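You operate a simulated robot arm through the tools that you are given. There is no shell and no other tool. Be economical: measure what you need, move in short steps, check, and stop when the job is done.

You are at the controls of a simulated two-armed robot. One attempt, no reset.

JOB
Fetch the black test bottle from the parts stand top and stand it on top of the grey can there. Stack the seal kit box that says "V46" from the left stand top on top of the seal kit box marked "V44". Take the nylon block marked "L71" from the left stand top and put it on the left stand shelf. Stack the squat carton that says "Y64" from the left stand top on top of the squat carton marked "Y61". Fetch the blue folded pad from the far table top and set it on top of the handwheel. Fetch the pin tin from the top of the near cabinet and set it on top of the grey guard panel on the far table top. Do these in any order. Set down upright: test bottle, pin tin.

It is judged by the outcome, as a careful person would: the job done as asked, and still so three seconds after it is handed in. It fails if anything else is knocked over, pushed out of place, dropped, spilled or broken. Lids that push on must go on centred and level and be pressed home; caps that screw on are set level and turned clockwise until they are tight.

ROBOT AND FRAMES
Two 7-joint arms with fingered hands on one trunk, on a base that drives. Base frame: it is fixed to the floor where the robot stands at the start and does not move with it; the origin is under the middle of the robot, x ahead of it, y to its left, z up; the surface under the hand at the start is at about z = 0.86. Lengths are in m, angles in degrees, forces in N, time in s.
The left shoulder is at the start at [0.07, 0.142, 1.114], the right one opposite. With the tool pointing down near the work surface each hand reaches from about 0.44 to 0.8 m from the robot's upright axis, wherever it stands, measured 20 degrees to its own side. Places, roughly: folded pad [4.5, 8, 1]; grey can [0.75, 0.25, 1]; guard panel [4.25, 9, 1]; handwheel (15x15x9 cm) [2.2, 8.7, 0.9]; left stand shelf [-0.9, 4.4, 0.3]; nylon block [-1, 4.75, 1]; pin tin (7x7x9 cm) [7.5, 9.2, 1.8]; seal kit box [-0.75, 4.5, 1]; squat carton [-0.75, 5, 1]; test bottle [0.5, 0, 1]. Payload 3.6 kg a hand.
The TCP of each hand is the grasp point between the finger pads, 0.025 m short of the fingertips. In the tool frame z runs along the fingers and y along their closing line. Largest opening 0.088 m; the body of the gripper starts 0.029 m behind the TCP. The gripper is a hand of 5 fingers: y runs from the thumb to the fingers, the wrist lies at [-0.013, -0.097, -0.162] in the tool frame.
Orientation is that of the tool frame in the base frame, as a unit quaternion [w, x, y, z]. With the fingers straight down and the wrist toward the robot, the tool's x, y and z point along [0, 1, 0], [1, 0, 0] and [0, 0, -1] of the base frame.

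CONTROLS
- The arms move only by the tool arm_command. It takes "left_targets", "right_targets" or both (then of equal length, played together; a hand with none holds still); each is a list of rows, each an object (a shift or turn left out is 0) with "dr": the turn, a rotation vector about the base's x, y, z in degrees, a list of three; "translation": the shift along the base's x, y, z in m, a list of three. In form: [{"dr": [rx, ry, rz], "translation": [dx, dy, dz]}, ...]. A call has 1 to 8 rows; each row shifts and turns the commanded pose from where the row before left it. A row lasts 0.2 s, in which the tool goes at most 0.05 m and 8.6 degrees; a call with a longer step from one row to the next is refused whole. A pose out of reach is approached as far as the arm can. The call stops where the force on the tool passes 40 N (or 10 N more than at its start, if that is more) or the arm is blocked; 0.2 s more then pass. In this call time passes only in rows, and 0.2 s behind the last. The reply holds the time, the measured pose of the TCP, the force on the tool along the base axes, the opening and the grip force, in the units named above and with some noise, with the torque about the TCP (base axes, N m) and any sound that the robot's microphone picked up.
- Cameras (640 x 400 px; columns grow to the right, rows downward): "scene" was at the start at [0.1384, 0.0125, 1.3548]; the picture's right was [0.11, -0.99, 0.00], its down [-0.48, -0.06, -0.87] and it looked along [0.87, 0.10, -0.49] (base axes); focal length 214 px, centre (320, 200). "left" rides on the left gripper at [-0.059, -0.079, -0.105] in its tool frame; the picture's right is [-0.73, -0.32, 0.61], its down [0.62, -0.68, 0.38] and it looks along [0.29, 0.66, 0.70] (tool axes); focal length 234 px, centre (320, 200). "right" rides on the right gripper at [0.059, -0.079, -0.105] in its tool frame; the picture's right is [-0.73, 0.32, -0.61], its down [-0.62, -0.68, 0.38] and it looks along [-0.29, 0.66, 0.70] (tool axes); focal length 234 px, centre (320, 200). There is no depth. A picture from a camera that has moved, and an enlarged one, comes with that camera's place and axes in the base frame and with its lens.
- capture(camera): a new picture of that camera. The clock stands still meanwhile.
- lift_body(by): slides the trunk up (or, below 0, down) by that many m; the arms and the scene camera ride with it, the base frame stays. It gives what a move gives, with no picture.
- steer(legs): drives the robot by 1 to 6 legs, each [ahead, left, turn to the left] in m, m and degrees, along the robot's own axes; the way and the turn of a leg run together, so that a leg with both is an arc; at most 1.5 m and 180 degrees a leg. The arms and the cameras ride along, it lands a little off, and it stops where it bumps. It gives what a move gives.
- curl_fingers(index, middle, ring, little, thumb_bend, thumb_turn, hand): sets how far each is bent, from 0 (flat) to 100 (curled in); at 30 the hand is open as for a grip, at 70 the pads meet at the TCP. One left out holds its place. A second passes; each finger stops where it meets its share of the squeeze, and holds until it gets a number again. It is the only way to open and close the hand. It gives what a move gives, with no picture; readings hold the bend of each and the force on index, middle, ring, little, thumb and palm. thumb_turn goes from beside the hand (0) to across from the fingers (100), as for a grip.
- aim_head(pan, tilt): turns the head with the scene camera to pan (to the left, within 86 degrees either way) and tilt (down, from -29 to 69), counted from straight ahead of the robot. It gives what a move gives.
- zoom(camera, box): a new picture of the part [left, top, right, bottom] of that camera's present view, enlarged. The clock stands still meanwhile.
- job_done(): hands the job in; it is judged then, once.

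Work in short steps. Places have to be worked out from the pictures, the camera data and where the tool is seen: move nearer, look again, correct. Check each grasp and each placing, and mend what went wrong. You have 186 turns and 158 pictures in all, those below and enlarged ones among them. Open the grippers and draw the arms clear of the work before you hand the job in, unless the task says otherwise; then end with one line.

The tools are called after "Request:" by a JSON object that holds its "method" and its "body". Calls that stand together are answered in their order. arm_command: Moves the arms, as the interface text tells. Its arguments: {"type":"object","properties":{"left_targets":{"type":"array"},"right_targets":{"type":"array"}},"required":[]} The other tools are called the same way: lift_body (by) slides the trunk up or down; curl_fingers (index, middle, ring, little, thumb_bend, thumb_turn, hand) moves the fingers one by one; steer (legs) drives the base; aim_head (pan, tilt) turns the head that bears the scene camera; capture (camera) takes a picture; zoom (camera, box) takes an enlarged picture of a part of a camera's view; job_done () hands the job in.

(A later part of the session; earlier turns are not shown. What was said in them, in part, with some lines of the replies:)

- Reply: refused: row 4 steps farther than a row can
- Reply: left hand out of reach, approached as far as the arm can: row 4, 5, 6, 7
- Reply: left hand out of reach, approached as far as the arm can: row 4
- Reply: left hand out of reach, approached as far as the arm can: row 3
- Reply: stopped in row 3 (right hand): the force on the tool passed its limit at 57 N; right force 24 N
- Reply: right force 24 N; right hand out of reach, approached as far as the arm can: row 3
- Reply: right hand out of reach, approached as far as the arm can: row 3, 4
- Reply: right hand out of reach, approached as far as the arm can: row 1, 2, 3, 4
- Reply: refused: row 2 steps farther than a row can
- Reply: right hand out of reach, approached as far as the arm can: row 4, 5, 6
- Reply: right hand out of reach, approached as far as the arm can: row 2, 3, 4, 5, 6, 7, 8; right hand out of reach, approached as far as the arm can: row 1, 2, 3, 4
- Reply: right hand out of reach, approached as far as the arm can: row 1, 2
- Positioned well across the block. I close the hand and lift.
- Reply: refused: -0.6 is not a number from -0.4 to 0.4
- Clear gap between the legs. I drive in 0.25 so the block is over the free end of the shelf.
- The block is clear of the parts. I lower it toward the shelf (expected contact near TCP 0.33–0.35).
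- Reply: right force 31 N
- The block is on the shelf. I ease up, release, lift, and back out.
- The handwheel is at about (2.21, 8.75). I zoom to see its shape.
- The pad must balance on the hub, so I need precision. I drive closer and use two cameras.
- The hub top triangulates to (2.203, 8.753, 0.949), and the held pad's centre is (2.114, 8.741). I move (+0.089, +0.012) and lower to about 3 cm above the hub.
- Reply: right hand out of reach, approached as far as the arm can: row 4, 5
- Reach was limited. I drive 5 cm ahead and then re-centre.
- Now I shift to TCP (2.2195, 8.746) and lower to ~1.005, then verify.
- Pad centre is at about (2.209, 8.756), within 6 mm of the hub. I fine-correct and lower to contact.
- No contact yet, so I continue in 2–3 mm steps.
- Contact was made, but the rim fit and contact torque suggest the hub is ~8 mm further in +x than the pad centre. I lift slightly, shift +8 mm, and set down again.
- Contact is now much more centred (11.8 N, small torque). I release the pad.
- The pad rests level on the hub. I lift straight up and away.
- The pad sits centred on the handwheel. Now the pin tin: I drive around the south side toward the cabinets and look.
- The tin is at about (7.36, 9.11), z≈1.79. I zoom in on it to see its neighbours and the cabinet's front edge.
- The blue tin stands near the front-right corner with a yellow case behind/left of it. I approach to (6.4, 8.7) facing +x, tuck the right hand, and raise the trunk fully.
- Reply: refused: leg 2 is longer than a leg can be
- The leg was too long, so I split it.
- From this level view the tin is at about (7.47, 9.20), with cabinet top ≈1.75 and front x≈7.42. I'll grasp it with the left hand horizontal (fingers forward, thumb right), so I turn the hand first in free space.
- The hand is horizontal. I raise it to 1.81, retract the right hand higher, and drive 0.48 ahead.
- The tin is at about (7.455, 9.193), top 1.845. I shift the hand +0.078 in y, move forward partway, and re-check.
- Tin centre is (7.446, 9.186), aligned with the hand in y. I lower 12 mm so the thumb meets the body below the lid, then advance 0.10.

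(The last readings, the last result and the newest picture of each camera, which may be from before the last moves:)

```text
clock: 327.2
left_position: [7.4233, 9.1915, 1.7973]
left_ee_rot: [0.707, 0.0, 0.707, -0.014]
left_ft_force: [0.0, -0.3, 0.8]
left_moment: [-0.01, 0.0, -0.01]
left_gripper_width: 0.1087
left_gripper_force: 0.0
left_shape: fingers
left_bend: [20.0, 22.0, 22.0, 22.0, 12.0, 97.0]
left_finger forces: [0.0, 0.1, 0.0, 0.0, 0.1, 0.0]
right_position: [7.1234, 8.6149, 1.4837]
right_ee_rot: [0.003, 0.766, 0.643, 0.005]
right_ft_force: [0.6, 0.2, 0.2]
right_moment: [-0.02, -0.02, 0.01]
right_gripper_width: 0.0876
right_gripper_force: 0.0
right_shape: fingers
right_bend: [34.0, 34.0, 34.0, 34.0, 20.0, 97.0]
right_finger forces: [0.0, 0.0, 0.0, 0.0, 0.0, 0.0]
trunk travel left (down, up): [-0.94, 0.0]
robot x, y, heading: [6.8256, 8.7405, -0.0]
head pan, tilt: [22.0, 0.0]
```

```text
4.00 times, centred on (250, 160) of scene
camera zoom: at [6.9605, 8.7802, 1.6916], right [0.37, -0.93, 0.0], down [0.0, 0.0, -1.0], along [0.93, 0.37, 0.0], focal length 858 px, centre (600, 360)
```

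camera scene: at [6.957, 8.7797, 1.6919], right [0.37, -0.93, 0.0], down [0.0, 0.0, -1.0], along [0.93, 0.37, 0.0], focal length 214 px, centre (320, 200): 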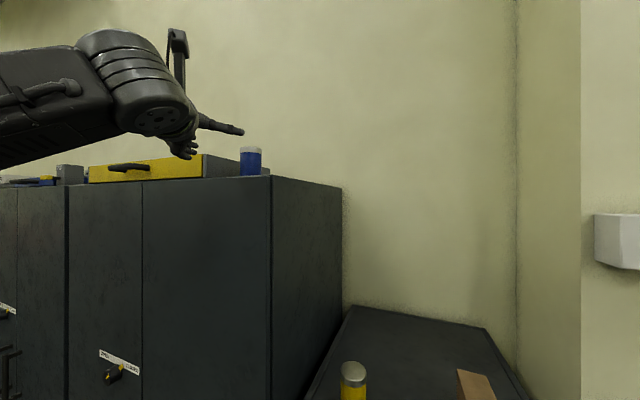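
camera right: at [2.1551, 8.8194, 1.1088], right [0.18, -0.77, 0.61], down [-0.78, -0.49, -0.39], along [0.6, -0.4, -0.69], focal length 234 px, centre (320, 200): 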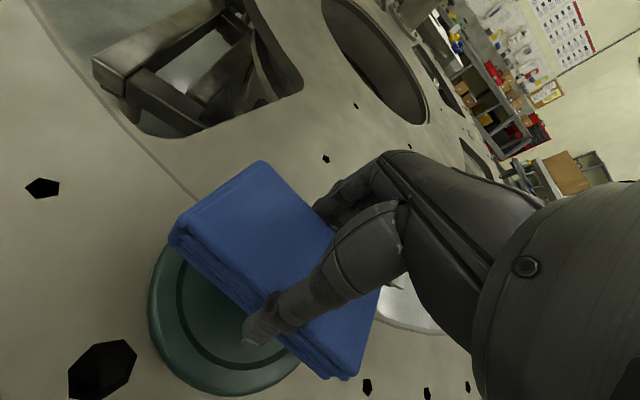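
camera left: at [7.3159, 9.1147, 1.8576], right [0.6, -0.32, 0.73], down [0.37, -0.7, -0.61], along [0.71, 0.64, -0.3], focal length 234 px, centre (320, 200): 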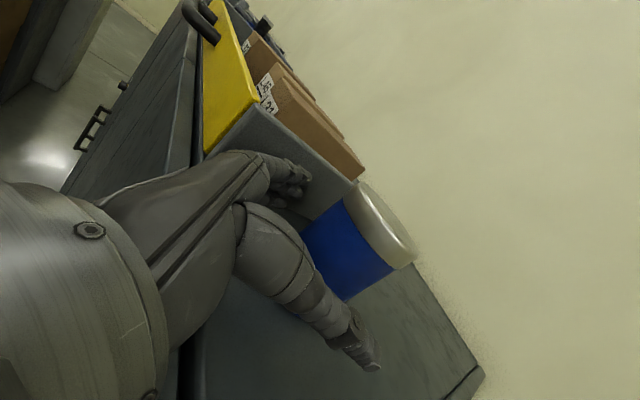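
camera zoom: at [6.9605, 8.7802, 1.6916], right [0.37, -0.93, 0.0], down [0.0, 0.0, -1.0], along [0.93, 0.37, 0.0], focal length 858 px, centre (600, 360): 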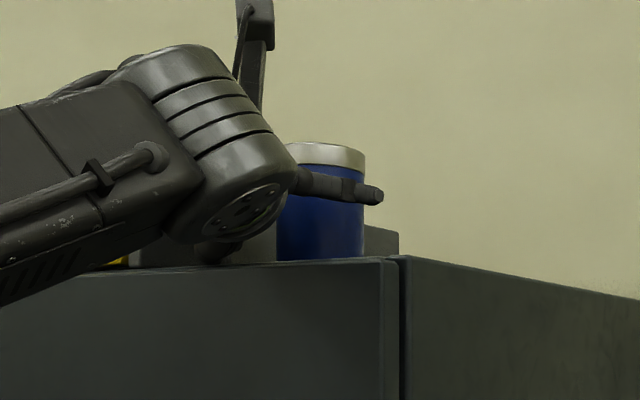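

The thumb is beside the tin body and the fingers are on the far side. I go 8 mm deeper and close.

Request:
{"method": "arm_command", "body": {"left_targets": [{"translation": [0.008, -0.002, 0]}]}}

Request:
{"method": "curl_fingers", "body": {"hand": "left", "index": 70, "middle": 70, "ring": 70, "little": 70, "thumb_bend": 70}}

Request:
{"method": "zoom", "body": {"camera": "scene", "box": [170, 110, 330, 210]}}

```text
clock: 327.6
left_position: [7.4315, 9.1891, 1.7976]
left_ee_rot: [0.707, 0.0, 0.707, -0.013]
left_ft_force: [-1.6, -0.1, 0.8]
left_moment: [0.03, 0.05, 0.01]
left_gripper_width: 0.1086
left_gripper_force: 0.1
left_shape: fingers
left_bend: [20.0, 22.0, 22.0, 22.0, 12.0, 97.0]
left_finger forces: [0.1, 0.1, 0.0, 0.1, 0.1, 0.7]
right_position: [7.1247, 8.6136, 1.4834]
right_ee_rot: [0.003, 0.767, 0.642, 0.005]
right_ft_force: [0.0, -0.3, -0.2]
right_moment: [0.02, 0.03, 0.0]
right_gripper_width: 0.0878
right_gripper_force: 0.0
right_shape: fingers
right_bend: [34.0, 34.0, 34.0, 34.0, 20.0, 97.0]
right_finger forces: [0.1, 0.0, 0.0, 0.0, 0.0, 0.0]
trunk travel left (down, up): [-0.94, 0.0]
robot x, y, heading: [6.8286, 8.7474, -0.2]
head pan, tilt: [22.0, 0.0]
```

```text
clock: 328.6
left_position: [7.43, 9.1895, 1.7974]
left_ee_rot: [0.707, 0.0, 0.707, -0.014]
left_ft_force: [-0.6, 1.6, 1.0]
left_moment: [0.22, 0.05, 0.07]
left_gripper_width: 0.0489
left_gripper_force: 15.3
left_shape: fingers
left_bend: [61.0, 62.0, 63.0, 70.0, 38.0, 96.0]
left_finger forces: [4.9, 5.7, 4.0, 1.9, 13.8, 0.1]
right_position: [7.1228, 8.6139, 1.4833]
right_ee_rot: [0.002, 0.767, 0.642, 0.004]
right_ft_force: [-0.5, -0.2, -0.7]
right_moment: [-0.03, 0.01, 0.02]
right_gripper_width: 0.0878
right_gripper_force: 0.3
right_shape: fingers
right_bend: [34.0, 34.0, 34.0, 34.0, 20.0, 97.0]
right_finger forces: [0.0, 0.0, 0.0, 0.0, 0.0, 0.0]
trunk travel left (down, up): [-0.94, 0.0]
robot x, y, heading: [6.8284, 8.7456, 0.0]
head pan, tilt: [22.0, 0.0]
```

```text
4.00 times, centred on (250, 160) of scene
camera zoom: at [6.9596, 8.7806, 1.6917], right [0.37, -0.93, 0.0], down [0.0, 0.0, -1.0], along [0.93, 0.37, 0.0], focal length 858 px, centre (600, 360)
```

zoom: 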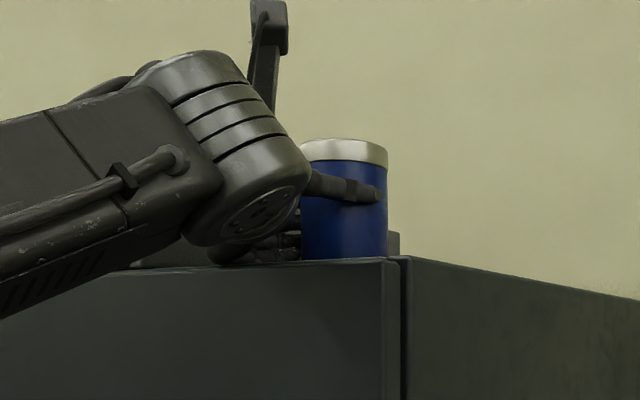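

The tin is gripped. I lift it 3 cm and check.

Request:
{"method": "arm_command", "body": {"left_targets": [{"translation": [0, 0, 0.015]}, {"translation": [0, 0, 0.02]}]}}

Request:
{"method": "zoom", "body": {"camera": "scene", "box": [170, 100, 330, 200]}}

```text
clock: 329.2
left_position: [7.4346, 9.19, 1.8322]
left_ee_rot: [0.706, 0.0, 0.708, -0.014]
left_ft_force: [-0.5, 1.3, -3.8]
left_moment: [0.03, 0.1, -0.01]
left_gripper_width: 0.0488
left_gripper_force: 13.9
left_shape: fingers
left_bend: [61.0, 63.0, 63.0, 70.0, 38.0, 95.0]
left_finger forces: [4.5, 5.3, 4.0, 0.2, 13.6, 0.1]
right_position: [7.124, 8.6142, 1.4824]
right_ee_rot: [0.003, 0.766, 0.642, 0.005]
right_ft_force: [0.2, 0.4, 0.8]
right_moment: [0.02, -0.02, -0.02]
right_gripper_width: 0.0874
right_gripper_force: 0.1
right_shape: fingers
right_bend: [34.0, 34.0, 34.0, 34.0, 20.0, 97.0]
right_finger forces: [0.0, 0.0, 0.1, 0.0, 0.1, 0.1]
trunk travel left (down, up): [-0.94, 0.0]
robot x, y, heading: [6.8293, 8.7421, -0.0]
head pan, tilt: [22.0, 0.0]
```

```text
4.00 times, centred on (250, 150) of scene
camera zoom: at [6.9614, 8.7791, 1.6915], right [0.37, -0.93, 0.0], down [0.0, 0.0, -1.0], along [0.93, 0.37, 0.0], focal length 858 px, centre (600, 400)
```

zoom: 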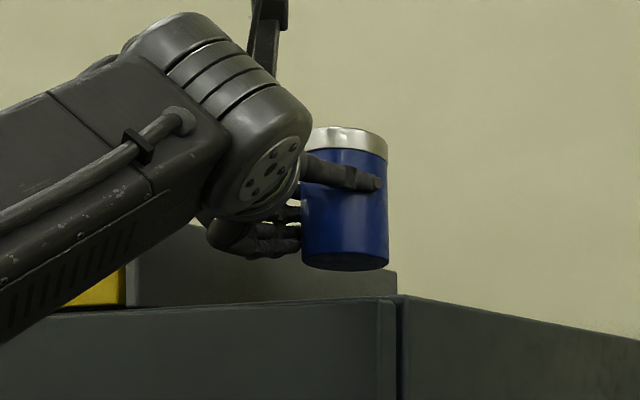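

The tin is held upright. I back out, go north past the table end, and turn to face −y, carrying it high.

Request:
{"method": "steer", "body": {"legs": [[-0.6, 0, 0], [0, 1.0, 0], [0, 0, -90]]}}

Request:
{"method": "aim_head", "body": {"pan": -50, "tilt": 20}}

Request:
{"method": "capture", "body": {"camera": "scene"}}

```text
clock: 341.1
left_position: [6.6904, 9.1478, 1.8327]
left_ee_rot: [0.495, 0.494, 0.506, -0.505]
left_ft_force: [0.7, -0.8, -4.2]
left_moment: [0.1, -0.04, 0.0]
left_gripper_width: 0.0481
left_gripper_force: 12.8
left_shape: fingers
left_bend: [61.0, 63.0, 64.0, 70.0, 38.0, 95.0]
left_finger forces: [4.3, 4.9, 3.9, 0.2, 12.9, 0.1]
right_position: [6.1086, 9.4443, 1.4834]
right_ee_rot: [0.005, 0.997, -0.078, 0.001]
right_ft_force: [0.5, 1.0, 0.0]
right_moment: [-0.01, -0.01, 0.03]
right_gripper_width: 0.0877
right_gripper_force: 0.0
right_shape: fingers
right_bend: [34.0, 34.0, 34.0, 34.0, 20.0, 97.0]
right_finger forces: [0.0, 0.1, 0.1, 0.0, 0.0, 0.1]
trunk travel left (down, up): [-0.94, 0.0]
robot x, y, heading: [6.23, 9.7398, -89.3]
head pan, tilt: [22.0, 0.0]
```

```text
clock: 342.5
left_position: [6.6903, 9.1468, 1.8309]
left_ee_rot: [0.495, 0.495, 0.506, -0.505]
left_ft_force: [-0.3, 0.0, -3.2]
left_moment: [0.12, -0.05, 0.01]
left_gripper_width: 0.0481
left_gripper_force: 12.9
left_shape: fingers
left_bend: [61.0, 63.0, 64.0, 70.0, 38.0, 95.0]
left_finger forces: [4.3, 5.0, 4.0, 0.2, 12.8, 0.0]
right_position: [6.1075, 9.4446, 1.4828]
right_ee_rot: [0.005, 0.997, -0.077, 0.0]
right_ft_force: [-0.5, 0.4, 0.1]
right_moment: [0.01, -0.03, -0.02]
right_gripper_width: 0.0876
right_gripper_force: 0.1
right_shape: fingers
right_bend: [34.0, 34.0, 34.0, 34.0, 20.0, 97.0]
right_finger forces: [0.1, 0.0, 0.1, 0.1, 0.0, 0.1]
trunk travel left (down, up): [-0.94, 0.0]
robot x, y, heading: [6.2319, 9.7451, -89.0]
head pan, tilt: [-50.0, 20.0]
```

```text
21 pictures are left
camera scene: at [6.1604, 9.6323, 1.6593], right [-0.66, 0.75, 0.0], down [0.26, 0.23, -0.94], along [-0.71, -0.62, -0.34], focal length 214 px, centre (320, 200)
```

scene: 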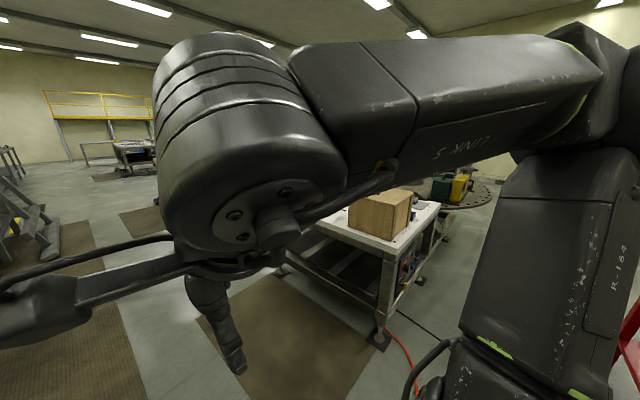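

The north edge of the table is at y≈9.25. I strafe west along y≈9.75 to x≈4.03 and look down at the panel.

Request:
{"method": "steer", "body": {"legs": [[0, -1.1, 0], [0, -1.1, -1]]}}

Request:
{"method": "aim_head", "body": {"pan": 10, "tilt": 45}}

Request:
{"method": "capture", "body": {"camera": "scene"}}

```text
clock: 353.4
left_position: [4.4796, 9.1131, 1.8309]
left_ee_rot: [-0.49, -0.5, -0.501, 0.509]
left_ft_force: [0.0, -0.2, -3.7]
left_moment: [0.15, -0.09, -0.03]
left_gripper_width: 0.0482
left_gripper_force: 13.3
left_shape: fingers
left_bend: [61.0, 63.0, 64.0, 70.0, 38.0, 95.0]
left_finger forces: [4.2, 4.9, 3.9, 0.2, 12.7, 0.0]
right_position: [3.9028, 9.4205, 1.4841]
right_ee_rot: [0.005, 0.996, -0.087, -0.001]
right_ft_force: [-0.6, 0.2, -0.2]
right_moment: [-0.02, 0.02, 0.06]
right_gripper_width: 0.0877
right_gripper_force: 0.0
right_shape: fingers
right_bend: [34.0, 34.0, 34.0, 34.0, 20.0, 97.0]
right_finger forces: [0.0, 0.1, 0.1, 0.0, 0.1, 0.1]
trunk travel left (down, up): [-0.94, 0.0]
robot x, y, heading: [4.0319, 9.7142, -90.3]
head pan, tilt: [-50.0, 20.0]
```

```text
clock: 354.7
left_position: [4.4781, 9.1131, 1.8322]
left_ee_rot: [-0.49, -0.499, -0.501, 0.51]
left_ft_force: [-0.8, -0.4, -3.7]
left_moment: [0.11, -0.05, -0.02]
left_gripper_width: 0.0482
left_gripper_force: 13.5
left_shape: fingers
left_bend: [61.0, 63.0, 64.0, 70.0, 38.0, 95.0]
left_finger forces: [4.2, 4.9, 4.0, 0.3, 12.8, 0.0]
right_position: [3.9015, 9.4206, 1.4831]
right_ee_rot: [0.005, 0.996, -0.087, 0.001]
right_ft_force: [0.5, -0.6, -0.5]
right_moment: [0.01, 0.0, 0.02]
right_gripper_width: 0.088
right_gripper_force: 0.2
right_shape: fingers
right_bend: [34.0, 34.0, 34.0, 34.0, 20.0, 97.0]
right_finger forces: [0.1, 0.1, 0.0, 0.0, 0.1, 0.2]
trunk travel left (down, up): [-0.94, 0.0]
robot x, y, heading: [4.0285, 9.7183, -90.1]
head pan, tilt: [10.0, 45.0]
```

```text
20 pictures are left
camera scene: at [4.0431, 9.5875, 1.6206], right [-0.99, -0.17, 0.0], down [-0.12, 0.7, -0.71], along [0.12, -0.7, -0.71], focal length 214 px, centre (320, 200)
```

scene: 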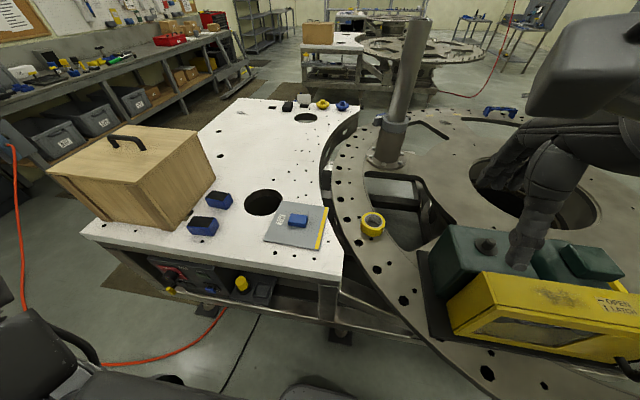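

The guard panel is clear: a grey plate with a blue handle in the middle. I zoom to find a flat area for the tin.

Request:
{"method": "zoom", "body": {"camera": "scene", "box": [240, 180, 360, 270]}}

```text
4.44 times, centred on (300, 225) of scene
camera zoom: at [4.0431, 9.5875, 1.6206], right [-0.99, -0.17, 0.0], down [-0.12, 0.7, -0.71], along [0.12, -0.7, -0.71], focal length 953 px, centre (409, 89)
```

zoom: 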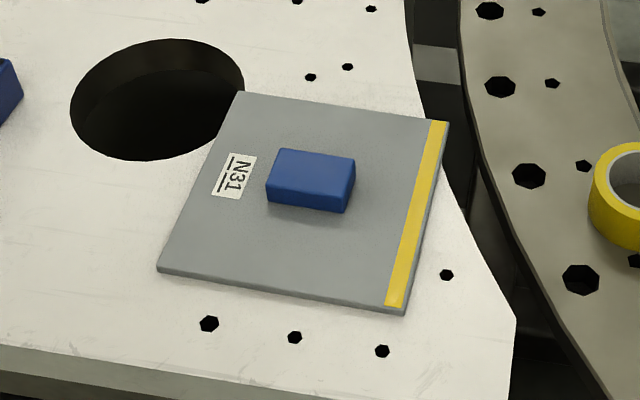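

The panel (N31) has a flat strip on its near side. The target for the tin centre is (4.25, 9.145). I move the hand across at height, then lower the trunk 0.4.

Request:
{"method": "arm_command", "body": {"left_targets": [{"translation": [-0.0404, 0.0094, 0]}, {"translation": [-0.0404, 0.0094, 0]}, {"translation": [-0.0404, 0.0094, 0]}, {"translation": [-0.0404, 0.0094, 0]}, {"translation": [-0.0404, 0.0094, 0]}]}}

Request:
{"method": "lift_body", "body": {"by": -0.4}}

Request:
{"method": "arm_command", "body": {"left_targets": [{"translation": [0, 0, -0.045]}, {"translation": [0, 0, -0.045]}, {"translation": [0, 0, -0.045]}, {"translation": [0, 0, -0.045]}, {"translation": [0, 0, -0.045]}, {"translation": [0, 0, -0.045]}]}}

Request:
{"method": "capture", "body": {"camera": "scene"}}

```text
clock: 355.9
left_position: [4.32, 9.1751, 1.808]
left_ee_rot: [-0.491, -0.499, -0.498, 0.512]
left_ft_force: [0.3, 0.2, -3.2]
left_moment: [0.13, -0.07, 0.0]
left_gripper_width: 0.0479
left_gripper_force: 12.9
left_shape: fingers
left_bend: [61.0, 63.0, 64.0, 70.0, 38.0, 95.0]
left_finger forces: [4.2, 4.7, 4.0, 0.1, 12.7, 0.0]
left hand out of reach, approached as far as the arm can: row 4, 5
right_position: [3.9009, 9.4255, 1.4854]
right_ee_rot: [0.006, 0.996, -0.088, 0.001]
right_ft_force: [-0.2, 0.0, 0.4]
right_moment: [-0.02, -0.02, 0.01]
right_gripper_width: 0.0878
right_gripper_force: 0.1
right_shape: fingers
right_bend: [34.0, 34.0, 34.0, 34.0, 20.0, 97.0]
right_finger forces: [0.0, 0.0, 0.0, 0.1, 0.0, 0.0]
trunk travel left (down, up): [-0.94, 0.0]
robot x, y, heading: [4.0264, 9.7174, -90.2]
head pan, tilt: [10.0, 45.0]
```

```text
clock: 359.7
left_position: [4.3204, 9.1689, 1.4076]
left_ee_rot: [-0.49, -0.5, -0.499, 0.51]
left_ft_force: [-0.4, 0.3, -3.1]
left_moment: [0.09, -0.01, -0.01]
left_gripper_width: 0.048
left_gripper_force: 12.5
left_shape: fingers
left_bend: [61.0, 63.0, 64.0, 70.0, 38.0, 95.0]
left_finger forces: [4.2, 4.7, 3.9, 0.0, 12.6, 0.0]
right_position: [3.902, 9.4212, 1.0828]
right_ee_rot: [0.005, 0.996, -0.087, 0.001]
right_ft_force: [-0.4, -0.1, -0.1]
right_moment: [-0.01, 0.04, -0.02]
right_gripper_width: 0.0877
right_gripper_force: 0.1
right_shape: fingers
right_bend: [34.0, 34.0, 34.0, 34.0, 20.0, 97.0]
right_finger forces: [0.1, 0.0, 0.0, 0.0, 0.0, 0.1]
trunk travel left (down, up): [-0.54, 0.4]
robot x, y, heading: [4.0332, 9.7146, -89.9]
head pan, tilt: [10.0, 45.0]
```

```text
clock: 361.1
left_position: [4.3994, 9.1307, 1.1974]
left_ee_rot: [-0.488, -0.502, -0.5, 0.51]
left_ft_force: [0.4, -0.3, -4.0]
left_moment: [0.1, -0.07, 0.01]
left_gripper_width: 0.0477
left_gripper_force: 12.6
left_shape: fingers
left_bend: [62.0, 64.0, 64.0, 70.0, 38.0, 96.0]
left_finger forces: [4.1, 4.6, 4.3, 0.1, 12.4, 0.0]
left hand out of reach, approached as far as the arm can: row 3, 4, 5, 6
right_position: [3.9032, 9.4209, 1.0834]
right_ee_rot: [0.004, 0.996, -0.087, 0.0]
right_ft_force: [0.4, -0.5, -0.8]
right_moment: [0.03, 0.02, 0.01]
right_gripper_width: 0.088
right_gripper_force: 0.2
right_shape: fingers
right_bend: [34.0, 34.0, 34.0, 34.0, 20.0, 97.0]
right_finger forces: [0.1, 0.1, 0.0, 0.1, 0.1, 0.1]
trunk travel left (down, up): [-0.54, 0.4]
robot x, y, heading: [4.0275, 9.7143, -89.9]
head pan, tilt: [10.0, 45.0]
```

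```text
18 pictures are left
camera scene: at [4.0442, 9.5867, 1.2205], right [-0.99, -0.17, 0.0], down [-0.12, 0.7, -0.71], along [0.12, -0.7, -0.71], focal length 214 px, centre (320, 200)
```

scene: 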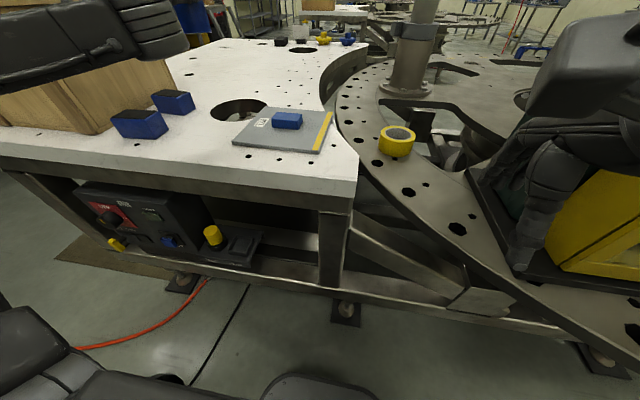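

The horizontal hand works best high relative to the shoulder, so I raise the arm back up, strafe 3 cm right, and lower the trunk instead.

Request:
{"method": "arm_command", "body": {"left_targets": [{"translation": [-0.01, 0.005, 0.045]}, {"translation": [-0.015, 0.008, 0.045]}, {"translation": [-0.018, 0.01, 0.045]}, {"translation": [-0.02, 0.008, 0.045]}, {"translation": [0, 0, 0.03]}]}}

Request:
{"method": "steer", "body": {"legs": [[0, -0.035, 0]]}}

Request:
{"method": "lift_body", "body": {"by": -0.3}}

Request:
{"method": "aim_head", "body": {"pan": 28, "tilt": 20}}

Request:
{"method": "capture", "body": {"camera": "scene"}}

```text
clock: 362.3
left_position: [4.3338, 9.1622, 1.4088]
left_ee_rot: [-0.49, -0.5, -0.5, 0.51]
left_ft_force: [-0.2, 0.6, -3.9]
left_moment: [0.13, -0.07, -0.01]
left_gripper_width: 0.0475
left_gripper_force: 12.7
left_shape: fingers
left_bend: [62.0, 64.0, 64.0, 70.0, 38.0, 96.0]
left_finger forces: [4.2, 4.5, 4.1, 0.1, 12.4, 0.1]
right_position: [3.9017, 9.4213, 1.0837]
right_ee_rot: [0.006, 0.996, -0.087, 0.0]
right_ft_force: [0.0, -0.9, 0.5]
right_moment: [-0.03, 0.03, 0.01]
right_gripper_width: 0.0878
right_gripper_force: 0.2
right_shape: fingers
right_bend: [34.0, 34.0, 34.0, 34.0, 20.0, 97.0]
right_finger forces: [0.0, 0.1, 0.0, 0.0, 0.0, 0.0]
trunk travel left (down, up): [-0.54, 0.4]
robot x, y, heading: [4.03, 9.7173, -90.0]
head pan, tilt: [10.0, 45.0]
```

```text
clock: 363.2
left_position: [4.3025, 9.1626, 1.4071]
left_ee_rot: [-0.491, -0.499, -0.501, 0.51]
left_ft_force: [0.4, 0.1, -3.9]
left_moment: [0.12, -0.11, -0.01]
left_gripper_width: 0.0476
left_gripper_force: 13.0
left_shape: fingers
left_bend: [62.0, 64.0, 64.0, 70.0, 38.0, 96.0]
left_finger forces: [4.2, 4.5, 4.2, 0.1, 12.4, 0.0]
right_position: [3.869, 9.4207, 1.0852]
right_ee_rot: [0.005, 0.996, -0.087, 0.0]
right_ft_force: [0.1, -0.5, 0.3]
right_moment: [-0.01, 0.01, 0.01]
right_gripper_width: 0.0876
right_gripper_force: 0.1
right_shape: fingers
right_bend: [34.0, 34.0, 34.0, 34.0, 20.0, 97.0]
right_finger forces: [0.0, 0.0, 0.1, 0.1, 0.0, 0.0]
trunk travel left (down, up): [-0.54, 0.4]
robot x, y, heading: [3.9958, 9.7187, -90.0]
head pan, tilt: [10.0, 45.0]
```

```text
clock: 366.2
left_position: [4.2999, 9.1628, 1.1092]
left_ee_rot: [-0.49, -0.5, -0.5, 0.509]
left_ft_force: [-0.9, -0.3, -3.7]
left_moment: [0.08, -0.1, -0.01]
left_gripper_width: 0.0474
left_gripper_force: 12.7
left_shape: fingers
left_bend: [62.0, 64.0, 64.0, 70.0, 38.0, 96.0]
left_finger forces: [4.1, 4.5, 4.2, 0.1, 12.4, 0.1]
right_position: [3.8665, 9.4207, 0.7837]
right_ee_rot: [0.006, 0.996, -0.086, 0.0]
right_ft_force: [0.3, 0.5, 0.2]
right_moment: [0.0, -0.01, 0.0]
right_gripper_width: 0.0876
right_gripper_force: 0.1
right_shape: fingers
right_bend: [34.0, 34.0, 34.0, 34.0, 20.0, 97.0]
right_finger forces: [0.1, 0.0, 0.0, 0.0, 0.0, 0.1]
trunk travel left (down, up): [-0.24, 0.7]
robot x, y, heading: [3.9982, 9.7166, -90.1]
head pan, tilt: [10.0, 45.0]
```

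```text
clock: 367.1
left_position: [4.3, 9.1621, 1.1084]
left_ee_rot: [-0.491, -0.499, -0.499, 0.511]
left_ft_force: [-1.2, -0.1, -4.8]
left_moment: [0.12, -0.11, -0.02]
left_gripper_width: 0.0478
left_gripper_force: 12.4
left_shape: fingers
left_bend: [62.0, 64.0, 64.0, 70.0, 38.0, 96.0]
left_finger forces: [4.2, 4.5, 4.2, 0.1, 12.4, 0.0]
right_position: [3.8656, 9.4212, 0.7835]
right_ee_rot: [0.005, 0.996, -0.086, 0.001]
right_ft_force: [-0.2, 0.6, 0.2]
right_moment: [0.02, -0.01, -0.02]
right_gripper_width: 0.0878
right_gripper_force: 0.0
right_shape: fingers
right_bend: [34.0, 34.0, 34.0, 34.0, 20.0, 97.0]
right_finger forces: [0.1, 0.0, 0.0, 0.0, 0.0, 0.1]
trunk travel left (down, up): [-0.24, 0.7]
robot x, y, heading: [3.9928, 9.7171, -90.3]
head pan, tilt: [28.0, 20.0]
```

```text
17 pictures are left
camera scene: at [4.0378, 9.5858, 0.9592], right [-0.88, -0.47, 0.0], down [-0.16, 0.3, -0.94], along [0.44, -0.83, -0.34], focal length 214 px, centre (320, 200)
```

scene: 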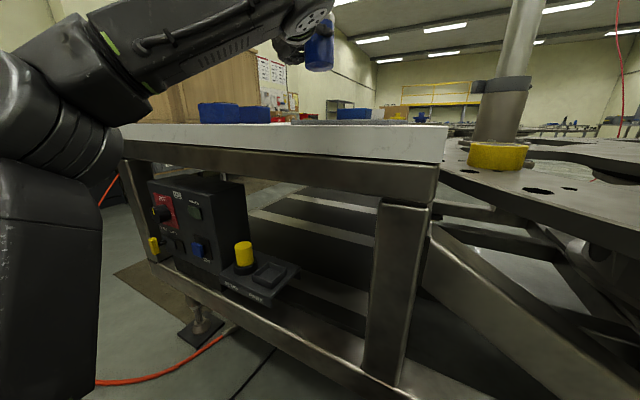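

This level view shows the tin base ~9 cm above the panel at x≈4.275, y≈9.147. I lower the trunk 6 cm and check from the hand camera.

Request:
{"method": "lift_body", "body": {"by": -0.06}}

Request:
{"method": "arm_command", "body": {"left_targets": [{"translation": [-0.01, 0, 0]}]}}

Request:
{"method": "capture", "body": {"camera": "left"}}

Request:
{"method": "zoom", "body": {"camera": "scene", "box": [240, 20, 400, 140]}}

```text
clock: 368.1
left_position: [4.3004, 9.1621, 1.0473]
left_ee_rot: [-0.491, -0.5, -0.499, 0.51]
left_ft_force: [0.3, -0.4, -3.0]
left_moment: [0.12, -0.08, -0.01]
left_gripper_width: 0.0478
left_gripper_force: 12.7
left_shape: fingers
left_bend: [62.0, 64.0, 64.0, 70.0, 38.0, 96.0]
left_finger forces: [4.2, 4.4, 4.1, 0.1, 12.4, 0.0]
right_position: [3.8662, 9.4215, 0.7228]
right_ee_rot: [0.006, 0.996, -0.086, 0.0]
right_ft_force: [-0.5, -0.3, -1.1]
right_moment: [-0.01, -0.03, -0.04]
right_gripper_width: 0.0875
right_gripper_force: 0.1
right_shape: fingers
right_bend: [34.0, 34.0, 34.0, 34.0, 20.0, 97.0]
right_finger forces: [0.0, 0.0, 0.0, 0.1, 0.0, 0.0]
trunk travel left (down, up): [-0.18, 0.76]
robot x, y, heading: [3.9974, 9.7142, -89.8]
head pan, tilt: [28.0, 20.0]
```

```text
clock: 368.5
left_position: [4.2917, 9.1619, 1.0492]
left_ee_rot: [-0.491, -0.5, -0.5, 0.51]
left_ft_force: [0.4, 0.2, -4.1]
left_moment: [0.14, -0.08, 0.0]
left_gripper_width: 0.0476
left_gripper_force: 12.0
left_shape: fingers
left_bend: [62.0, 64.0, 64.0, 70.0, 38.0, 96.0]
left_finger forces: [4.1, 4.5, 4.0, 0.2, 12.3, 0.0]
right_position: [3.8664, 9.4207, 0.7231]
right_ee_rot: [0.006, 0.996, -0.086, 0.001]
right_ft_force: [-0.2, -1.3, 0.1]
right_moment: [0.03, 0.0, 0.01]
right_gripper_width: 0.0879
right_gripper_force: 0.1
right_shape: fingers
right_bend: [34.0, 34.0, 34.0, 34.0, 20.0, 97.0]
right_finger forces: [0.0, 0.0, 0.1, 0.1, 0.0, 0.1]
trunk travel left (down, up): [-0.18, 0.76]
robot x, y, heading: [3.9976, 9.7146, -90.1]
head pan, tilt: [28.0, 20.0]
```

```text
16 pictures are left
camera left: at [4.2142, 9.2672, 1.1092], right [-0.32, -0.6, 0.73], down [-0.7, -0.37, -0.61], along [0.64, -0.71, -0.3], focal length 234 px, centre (320, 200)
```

left: 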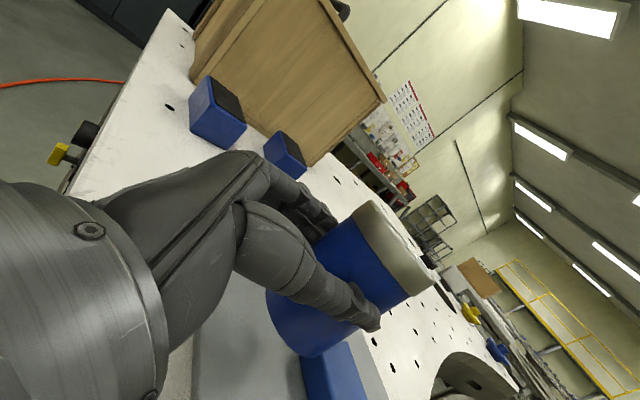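

```text
3.33 times, centred on (320, 80) of scene
camera zoom: at [4.0378, 9.5859, 0.8993], right [-0.88, -0.47, 0.0], down [-0.16, 0.3, -0.94], along [0.44, -0.83, -0.34], focal length 715 px, centre (320, 600)
```

zoom: 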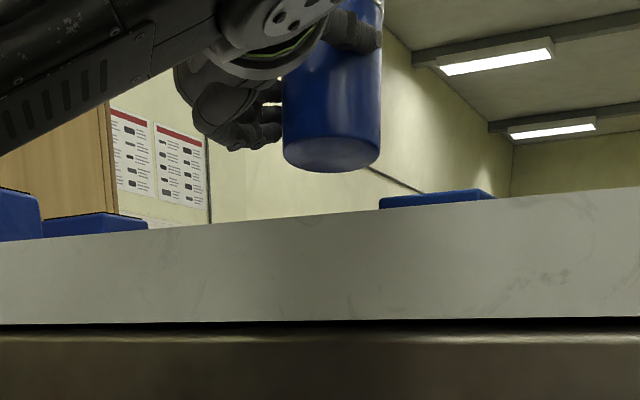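

Combining views, the tin centre is ≈(4.265, 9.132), slightly close to the blue block. I shift (+4, +12) mm and lower 2 cm by the trunk.

Request:
{"method": "arm_command", "body": {"left_targets": [{"translation": [0.004, 0.012, 0]}]}}

Request:
{"method": "lift_body", "body": {"by": -0.02}}

Request:
{"method": "capture", "body": {"camera": "left"}}

Request:
{"method": "zoom", "body": {"camera": "scene", "box": [240, 20, 400, 140]}}

```text
clock: 368.9
left_position: [4.294, 9.1744, 1.0494]
left_ee_rot: [-0.491, -0.499, -0.5, 0.51]
left_ft_force: [0.4, 0.4, -3.1]
left_moment: [0.13, -0.08, 0.0]
left_gripper_width: 0.0474
left_gripper_force: 12.2
left_shape: fingers
left_bend: [62.0, 64.0, 64.0, 70.0, 38.0, 96.0]
left_finger forces: [4.1, 4.4, 4.0, 0.0, 12.2, 0.1]
right_position: [3.8666, 9.4223, 0.7244]
right_ee_rot: [0.006, 0.996, -0.087, 0.001]
right_ft_force: [-0.3, 0.1, -0.1]
right_moment: [0.02, 0.0, -0.02]
right_gripper_width: 0.0875
right_gripper_force: 0.0
right_shape: fingers
right_bend: [34.0, 34.0, 34.0, 34.0, 20.0, 97.0]
right_finger forces: [0.1, 0.1, 0.1, 0.1, 0.0, 0.1]
trunk travel left (down, up): [-0.18, 0.76]
robot x, y, heading: [3.9959, 9.7142, -89.8]
head pan, tilt: [28.0, 20.0]
```

```text
clock: 369.6
left_position: [4.2946, 9.1741, 1.0295]
left_ee_rot: [-0.49, -0.5, -0.499, 0.51]
left_ft_force: [0.4, 0.3, -3.7]
left_moment: [0.15, -0.05, 0.0]
left_gripper_width: 0.0473
left_gripper_force: 12.4
left_shape: fingers
left_bend: [62.0, 64.0, 64.0, 70.0, 38.0, 96.0]
left_finger forces: [4.1, 4.5, 4.2, 0.1, 12.3, 0.0]
right_position: [3.8672, 9.4208, 0.703]
right_ee_rot: [0.005, 0.996, -0.086, 0.0]
right_ft_force: [-0.1, 0.2, -0.4]
right_moment: [-0.02, -0.02, -0.02]
right_gripper_width: 0.0878
right_gripper_force: 0.0
right_shape: fingers
right_bend: [34.0, 34.0, 34.0, 34.0, 20.0, 97.0]
right_finger forces: [0.0, 0.1, 0.0, 0.0, 0.0, 0.1]
trunk travel left (down, up): [-0.16, 0.78]
robot x, y, heading: [3.9989, 9.72, -90.3]
head pan, tilt: [28.0, 20.0]
```

```text
14 pictures are left
camera left: at [4.2176, 9.2792, 1.0896], right [-0.32, -0.6, 0.73], down [-0.7, -0.37, -0.61], along [0.64, -0.71, -0.3], focal length 234 px, centre (320, 200)
```

left: 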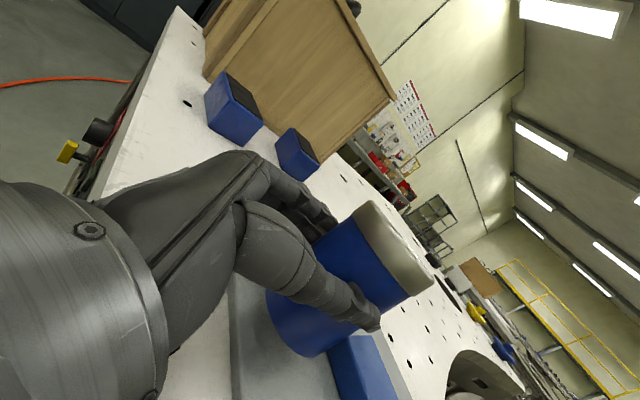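

```text
3.33 times, centred on (320, 80) of scene
camera zoom: at [4.0378, 9.5861, 0.8793], right [-0.88, -0.47, 0.0], down [-0.16, 0.3, -0.94], along [0.44, -0.83, -0.34], focal length 715 px, centre (320, 600)
```

zoom: 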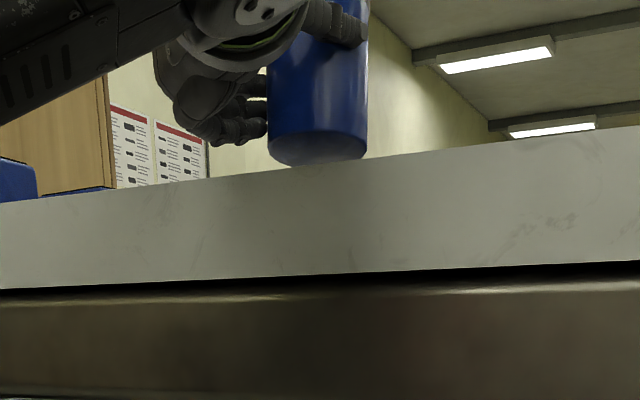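

Alignment looks right: the tin base is inside the panel's near edge and clear of the block. I lower in small steps.

Request:
{"method": "lift_body", "body": {"by": -0.007}}

Request:
{"method": "lift_body", "body": {"by": -0.004}}

```text
clock: 370.1
left_position: [4.2942, 9.1745, 1.0219]
left_ee_rot: [-0.49, -0.499, -0.5, 0.511]
left_ft_force: [0.5, -0.1, -3.8]
left_moment: [0.13, -0.08, -0.01]
left_gripper_width: 0.0475
left_gripper_force: 12.4
left_shape: fingers
left_bend: [62.0, 64.0, 64.0, 70.0, 38.0, 96.0]
left_finger forces: [4.2, 4.4, 4.2, 0.1, 12.2, 0.0]
right_position: [3.8671, 9.4208, 0.6973]
right_ee_rot: [0.006, 0.996, -0.086, 0.0]
right_ft_force: [0.3, -0.8, -0.4]
right_moment: [0.0, 0.02, 0.02]
right_gripper_width: 0.0876
right_gripper_force: 0.1
right_shape: fingers
right_bend: [34.0, 34.0, 34.0, 34.0, 20.0, 97.0]
right_finger forces: [0.0, 0.0, 0.0, 0.1, 0.0, 0.0]
trunk travel left (down, up): [-0.153, 0.787]
robot x, y, heading: [3.9963, 9.7197, -90.2]
head pan, tilt: [28.0, 20.0]
```

```text
clock: 370.6
left_position: [4.295, 9.1731, 1.0188]
left_ee_rot: [-0.49, -0.5, -0.499, 0.51]
left_ft_force: [-0.2, 1.0, -3.7]
left_moment: [0.11, -0.05, -0.02]
left_gripper_width: 0.0473
left_gripper_force: 12.5
left_shape: fingers
left_bend: [62.0, 64.0, 64.0, 70.0, 38.0, 96.0]
left_finger forces: [4.0, 4.4, 4.0, 0.2, 12.2, 0.0]
right_position: [3.8665, 9.4218, 0.692]
right_ee_rot: [0.005, 0.996, -0.086, 0.0]
right_ft_force: [-0.9, -0.3, -0.2]
right_moment: [0.01, 0.01, 0.0]
right_gripper_width: 0.0877
right_gripper_force: 0.0
right_shape: fingers
right_bend: [34.0, 34.0, 34.0, 34.0, 20.0, 97.0]
right_finger forces: [0.0, 0.0, 0.1, 0.0, 0.0, 0.0]
trunk travel left (down, up): [-0.149, 0.791]
robot x, y, heading: [3.9951, 9.7164, -90.0]
head pan, tilt: [28.0, 20.0]
```

No contact yet (weight still −3.7 N). I continue down.

Request:
{"method": "lift_body", "body": {"by": -0.004}}

Request:
{"method": "lift_body", "body": {"by": -0.003}}

Request:
{"method": "zoom", "body": {"camera": "scene", "box": [240, 20, 400, 140]}}

```text
clock: 371.2
left_position: [4.2947, 9.174, 1.0143]
left_ee_rot: [-0.491, -0.499, -0.5, 0.51]
left_ft_force: [0.2, 0.2, -4.1]
left_moment: [0.1, -0.06, 0.02]
left_gripper_width: 0.0478
left_gripper_force: 12.1
left_shape: fingers
left_bend: [62.0, 64.0, 64.0, 70.0, 38.0, 96.0]
left_finger forces: [4.1, 4.4, 4.2, 0.0, 12.2, 0.0]
right_position: [3.8666, 9.4219, 0.6891]
right_ee_rot: [0.005, 0.996, -0.086, 0.001]
right_ft_force: [0.2, -0.2, 0.1]
right_moment: [-0.01, -0.02, 0.01]
right_gripper_width: 0.0877
right_gripper_force: 0.1
right_shape: fingers
right_bend: [34.0, 34.0, 34.0, 34.0, 20.0, 97.0]
right_finger forces: [0.1, 0.0, 0.1, 0.1, 0.0, 0.0]
trunk travel left (down, up): [-0.145, 0.795]
robot x, y, heading: [3.9946, 9.7186, -90.0]
head pan, tilt: [28.0, 20.0]
```

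```text
clock: 371.7
left_position: [4.2942, 9.1724, 1.0113]
left_ee_rot: [-0.491, -0.5, -0.499, 0.51]
left_ft_force: [0.3, -0.1, -2.7]
left_moment: [0.07, -0.1, 0.0]
left_gripper_width: 0.0479
left_gripper_force: 12.2
left_shape: fingers
left_bend: [62.0, 64.0, 64.0, 70.0, 38.0, 96.0]
left_finger forces: [4.3, 4.4, 3.9, 0.0, 12.2, 0.0]
right_position: [3.8663, 9.4207, 0.6862]
right_ee_rot: [0.005, 0.996, -0.086, 0.0]
right_ft_force: [0.4, 0.6, -0.3]
right_moment: [0.02, 0.01, 0.01]
right_gripper_width: 0.0878
right_gripper_force: 0.0
right_shape: fingers
right_bend: [34.0, 34.0, 34.0, 34.0, 20.0, 97.0]
right_finger forces: [0.1, 0.0, 0.1, 0.0, 0.0, 0.1]
trunk travel left (down, up): [-0.142, 0.798]
robot x, y, heading: [3.9946, 9.7129, -89.8]
head pan, tilt: [28.0, 20.0]
```

```text
3.33 times, centred on (320, 80) of scene
camera zoom: at [4.0378, 9.586, 0.8613], right [-0.88, -0.47, 0.0], down [-0.16, 0.3, -0.94], along [0.44, -0.83, -0.34], focal length 715 px, centre (320, 600)
```

zoom: 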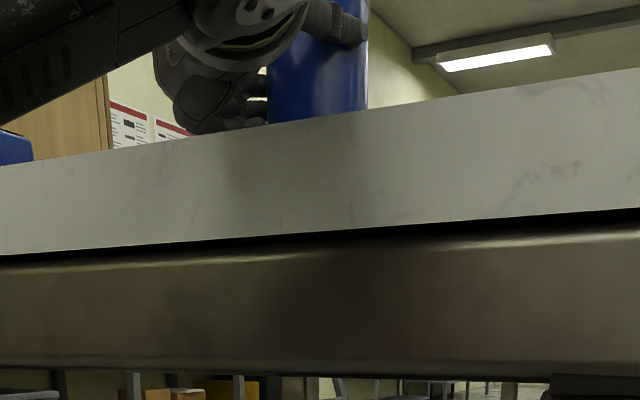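

Force just changed to −2.7 N, the first touch. I lower in 2 mm steps until the weight is fully off.

Request:
{"method": "lift_body", "body": {"by": -0.002}}

Request:
{"method": "lift_body", "body": {"by": -0.002}}

```text
clock: 372.2
left_position: [4.2933, 9.1747, 1.0091]
left_ee_rot: [-0.491, -0.499, -0.5, 0.51]
left_ft_force: [0.0, 0.1, -0.4]
left_moment: [0.03, -0.04, -0.02]
left_gripper_width: 0.0474
left_gripper_force: 12.1
left_shape: fingers
left_bend: [62.0, 64.0, 64.0, 70.0, 38.0, 95.0]
left_finger forces: [4.8, 4.4, 3.6, 0.0, 12.8, 0.0]
right_position: [3.8673, 9.4211, 0.6834]
right_ee_rot: [0.006, 0.996, -0.085, 0.0]
right_ft_force: [-0.1, -0.1, 0.4]
right_moment: [-0.03, -0.01, -0.02]
right_gripper_width: 0.0873
right_gripper_force: 0.0
right_shape: fingers
right_bend: [34.0, 34.0, 34.0, 34.0, 20.0, 97.0]
right_finger forces: [0.0, 0.0, 0.0, 0.0, 0.1, 0.0]
trunk travel left (down, up): [-0.14, 0.8]
robot x, y, heading: [3.9921, 9.7175, -90.1]
head pan, tilt: [28.0, 20.0]
```

```text
clock: 372.7
left_position: [4.2937, 9.1751, 1.0089]
left_ee_rot: [-0.491, -0.499, -0.499, 0.511]
left_ft_force: [0.0, 2.4, 3.1]
left_moment: [-0.14, -0.11, -0.01]
left_gripper_width: 0.0475
left_gripper_force: 13.1
left_shape: fingers
left_bend: [62.0, 64.0, 64.0, 70.0, 38.0, 95.0]
left_finger forces: [5.2, 4.4, 3.5, 0.0, 13.1, 0.0]
right_position: [3.8668, 9.4228, 0.681]
right_ee_rot: [0.005, 0.996, -0.086, 0.002]
right_ft_force: [0.0, -0.1, 0.6]
right_moment: [-0.03, 0.02, 0.0]
right_gripper_width: 0.0876
right_gripper_force: 0.2
right_shape: fingers
right_bend: [34.0, 34.0, 34.0, 34.0, 20.0, 97.0]
right_finger forces: [0.0, 0.0, 0.1, 0.1, 0.1, 0.0]
trunk travel left (down, up): [-0.138, 0.802]
robot x, y, heading: [3.9963, 9.7173, -89.9]
head pan, tilt: [28.0, 20.0]
```

Seated (about 7 N carried). I open the hand.

Request:
{"method": "curl_fingers", "body": {"hand": "left", "index": 22, "middle": 22, "ring": 22, "little": 22, "thumb_bend": 14}}

Request:
{"method": "capture", "body": {"camera": "left"}}

```text
clock: 373.7
left_position: [4.2948, 9.1758, 1.008]
left_ee_rot: [-0.49, -0.5, -0.499, 0.51]
left_ft_force: [-0.3, -0.1, -0.4]
left_moment: [0.04, 0.0, 0.0]
left_gripper_width: 0.1047
left_gripper_force: 0.0
left_shape: fingers
left_bend: [22.0, 22.0, 22.0, 22.0, 14.0, 97.0]
left_finger forces: [0.0, 0.0, 0.0, 0.0, 0.1, 0.1]
right_position: [3.8671, 9.4215, 0.6819]
right_ee_rot: [0.006, 0.996, -0.086, 0.001]
right_ft_force: [-0.7, -0.3, -0.1]
right_moment: [0.03, 0.0, -0.04]
right_gripper_width: 0.0879
right_gripper_force: 0.1
right_shape: fingers
right_bend: [34.0, 34.0, 34.0, 34.0, 20.0, 97.0]
right_finger forces: [0.0, 0.1, 0.0, 0.1, 0.0, 0.1]
trunk travel left (down, up): [-0.138, 0.802]
robot x, y, heading: [3.9963, 9.7169, -90.0]
head pan, tilt: [28.0, 20.0]
```

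```text
11 pictures are left
camera left: at [4.2174, 9.2795, 1.0679], right [-0.32, -0.6, 0.73], down [-0.7, -0.37, -0.61], along [0.64, -0.71, -0.3], focal length 234 px, centre (320, 200)
```

left: 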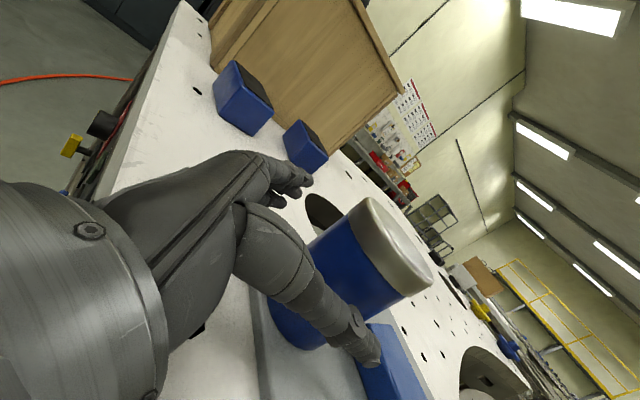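

The tin stands freely. I centre the hand around it slightly, then drive straight back.

Request:
{"method": "arm_command", "body": {"left_targets": [{"translation": [-0.007, 0, 0.002]}]}}

Request:
{"method": "steer", "body": {"legs": [[-0.2, 0, 0]]}}

Request:
{"method": "lift_body", "body": {"by": 0.4}}

Request:
{"method": "aim_head", "body": {"pan": 15, "tilt": 35}}

Request:
{"method": "capture", "body": {"camera": "scene"}}

```text
clock: 374.1
left_position: [4.2878, 9.1748, 1.0085]
left_ee_rot: [-0.49, -0.5, -0.499, 0.51]
left_ft_force: [-0.4, -0.3, -0.8]
left_moment: [0.03, 0.0, 0.04]
left_gripper_width: 0.1049
left_gripper_force: 0.1
left_shape: fingers
left_bend: [22.0, 22.0, 22.0, 22.0, 14.0, 97.0]
left_finger forces: [0.1, 0.0, 0.0, 0.0, 0.0, 0.1]
right_position: [3.8665, 9.4213, 0.6822]
right_ee_rot: [0.006, 0.996, -0.086, 0.001]
right_ft_force: [0.6, 0.3, 0.1]
right_moment: [-0.01, 0.0, -0.02]
right_gripper_width: 0.0878
right_gripper_force: 0.0
right_shape: fingers
right_bend: [34.0, 34.0, 34.0, 34.0, 20.0, 97.0]
right_finger forces: [0.0, 0.1, 0.1, 0.0, 0.0, 0.1]
trunk travel left (down, up): [-0.138, 0.802]
robot x, y, heading: [3.9949, 9.7172, -89.9]
head pan, tilt: [28.0, 20.0]
```

```text
clock: 375.8
left_position: [4.2876, 9.3793, 1.01]
left_ee_rot: [-0.49, -0.5, -0.498, 0.511]
left_ft_force: [-0.1, -0.6, -1.3]
left_moment: [-0.01, 0.01, 0.01]
left_gripper_width: 0.1047
left_gripper_force: 0.1
left_shape: fingers
left_bend: [22.0, 22.0, 22.0, 22.0, 14.0, 97.0]
left_finger forces: [0.0, 0.0, 0.1, 0.0, 0.0, 0.0]
right_position: [3.8667, 9.6264, 0.6817]
right_ee_rot: [0.005, 0.996, -0.085, 0.001]
right_ft_force: [-0.6, -1.1, 0.2]
right_moment: [0.03, 0.0, -0.01]
right_gripper_width: 0.0877
right_gripper_force: 0.1
right_shape: fingers
right_bend: [34.0, 34.0, 34.0, 34.0, 20.0, 97.0]
right_finger forces: [0.0, 0.0, 0.0, 0.0, 0.0, 0.0]
trunk travel left (down, up): [-0.138, 0.802]
robot x, y, heading: [3.9947, 9.9169, -89.9]
head pan, tilt: [28.0, 20.0]
```

```text
clock: 379.6
left_position: [4.288, 9.3783, 1.4106]
left_ee_rot: [-0.491, -0.499, -0.5, 0.51]
left_ft_force: [0.1, 0.5, 0.5]
left_moment: [-0.01, 0.0, -0.02]
left_gripper_width: 0.1048
left_gripper_force: 0.2
left_shape: fingers
left_bend: [22.0, 22.0, 22.0, 22.0, 14.0, 97.0]
left_finger forces: [0.1, 0.0, 0.0, 0.0, 0.1, 0.0]
right_position: [3.8669, 9.6244, 1.0812]
right_ee_rot: [0.005, 0.996, -0.086, 0.001]
right_ft_force: [0.8, 0.1, 0.4]
right_moment: [0.0, -0.03, 0.01]
right_gripper_width: 0.0875
right_gripper_force: 0.2
right_shape: fingers
right_bend: [34.0, 34.0, 34.0, 34.0, 20.0, 97.0]
right_finger forces: [0.0, 0.0, 0.0, 0.0, 0.0, 0.0]
trunk travel left (down, up): [-0.538, 0.402]
robot x, y, heading: [3.9949, 9.9223, -90.3]
head pan, tilt: [28.0, 20.0]
```

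```text
clock: 380.4
left_position: [4.2886, 9.3782, 1.4093]
left_ee_rot: [-0.491, -0.5, -0.499, 0.51]
left_ft_force: [-1.2, -0.5, 0.5]
left_moment: [-0.04, 0.03, -0.03]
left_gripper_width: 0.1048
left_gripper_force: 0.1
left_shape: fingers
left_bend: [22.0, 22.0, 22.0, 22.0, 14.0, 97.0]
left_finger forces: [0.0, 0.0, 0.0, 0.1, 0.1, 0.0]
right_position: [3.8666, 9.6259, 1.0827]
right_ee_rot: [0.005, 0.996, -0.086, 0.001]
right_ft_force: [0.0, -0.2, 0.8]
right_moment: [0.02, -0.01, 0.01]
right_gripper_width: 0.0875
right_gripper_force: 0.1
right_shape: fingers
right_bend: [34.0, 34.0, 34.0, 34.0, 20.0, 97.0]
right_finger forces: [0.0, 0.0, 0.0, 0.0, 0.0, 0.1]
trunk travel left (down, up): [-0.538, 0.402]
robot x, y, heading: [3.9933, 9.9239, -90.1]
head pan, tilt: [15.0, 35.0]
```

```text
10 pictures are left
camera scene: at [4.017, 9.7874, 1.2336], right [-0.97, -0.26, 0.0], down [-0.15, 0.55, -0.82], along [0.21, -0.79, -0.57], focal length 214 px, centre (320, 200)
```

scene: 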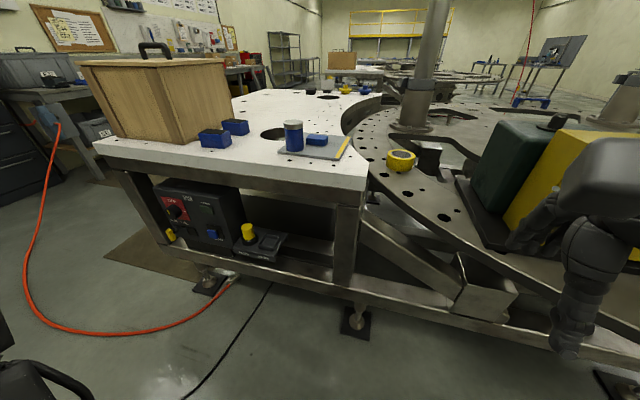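

The tin is on the panel. I zoom in to confirm it is upright and well supported.

Request:
{"method": "zoom", "body": {"camera": "scene", "box": [260, 105, 370, 180]}}

Request:
{"method": "zoom", "body": {"camera": "scene", "box": [420, 70, 640, 220]}}

```text
5.33 times, centred on (315, 142) of scene
camera zoom: at [4.017, 9.7874, 1.2336], right [-0.97, -0.26, 0.0], down [-0.15, 0.55, -0.82], along [0.21, -0.79, -0.57], focal length 1144 px, centre (347, 507)
```

zoom: 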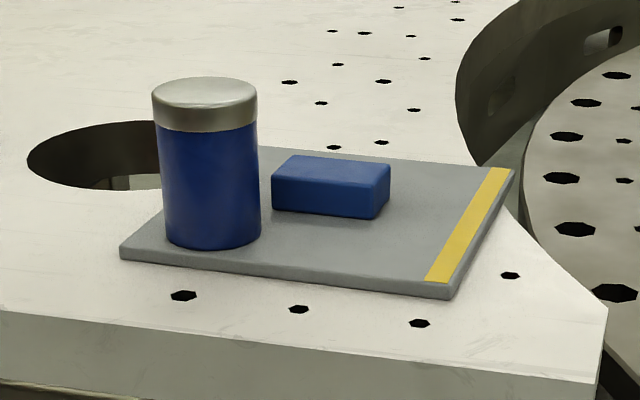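

```text
2.67 times, centred on (530, 145) of scene
camera zoom: at [4.017, 9.7874, 1.2336], right [-0.97, -0.26, 0.0], down [-0.15, 0.55, -0.82], along [0.21, -0.79, -0.57], focal length 572 px, centre (-240, 347)
```

zoom: 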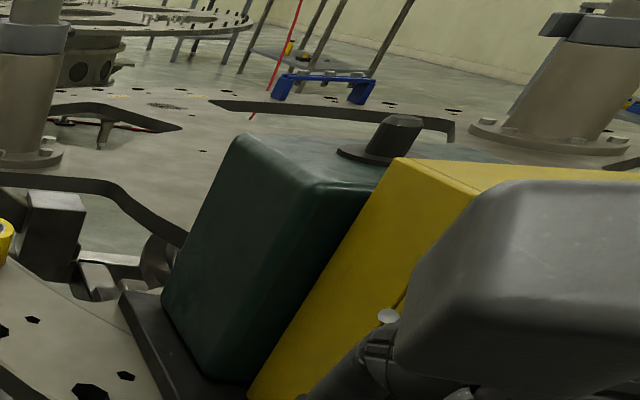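

The tin is upright and fully on the panel. I take one last glance to check the pad on the handwheel.

Request:
{"method": "aim_head", "body": {"pan": -58, "tilt": 8}}

Request:
{"method": "capture", "body": {"camera": "scene"}}

```text
clock: 381.8
left_position: [4.2883, 9.3786, 1.4094]
left_ee_rot: [-0.49, -0.5, -0.499, 0.51]
left_ft_force: [-1.1, -0.4, 0.2]
left_moment: [0.0, 0.0, 0.01]
left_gripper_width: 0.1049
left_gripper_force: 0.1
left_shape: fingers
left_bend: [22.0, 22.0, 22.0, 22.0, 14.0, 97.0]
left_finger forces: [0.1, 0.0, 0.1, 0.0, 0.0, 0.0]
right_position: [3.867, 9.6249, 1.0825]
right_ee_rot: [0.005, 0.996, -0.086, 0.001]
right_ft_force: [0.0, -0.3, -0.1]
right_moment: [-0.03, 0.01, 0.01]
right_gripper_width: 0.0876
right_gripper_force: 0.0
right_shape: fingers
right_bend: [34.0, 34.0, 34.0, 34.0, 20.0, 97.0]
right_finger forces: [0.0, 0.1, 0.0, 0.0, 0.0, 0.0]
trunk travel left (down, up): [-0.538, 0.402]
robot x, y, heading: [3.9955, 9.9176, -90.1]
head pan, tilt: [-58.0, 8.0]
```

```text
7 pictures are left
camera scene: at [3.9156, 9.8233, 1.2769], right [-0.53, 0.85, 0.0], down [0.12, 0.07, -0.99], along [-0.84, -0.53, -0.14], focal length 214 px, centre (320, 200)
```

scene: 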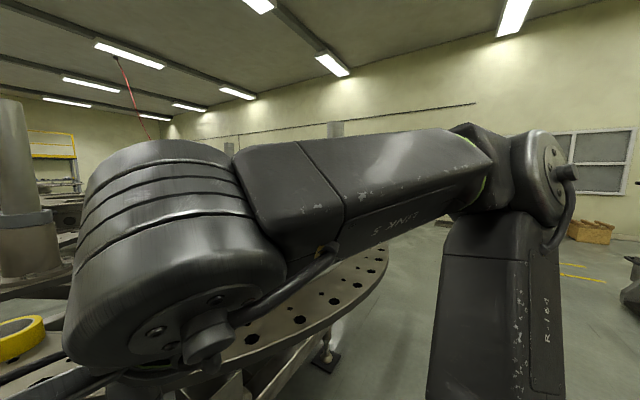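

Request:
{"method": "job_done", "body": {}}

```text
The job is handed in.
```

All six items were placed and the job is handed in; I checked each one in camera pictures right after placing it, but the right arm blocked a last look at the blue pad on the handwheel.
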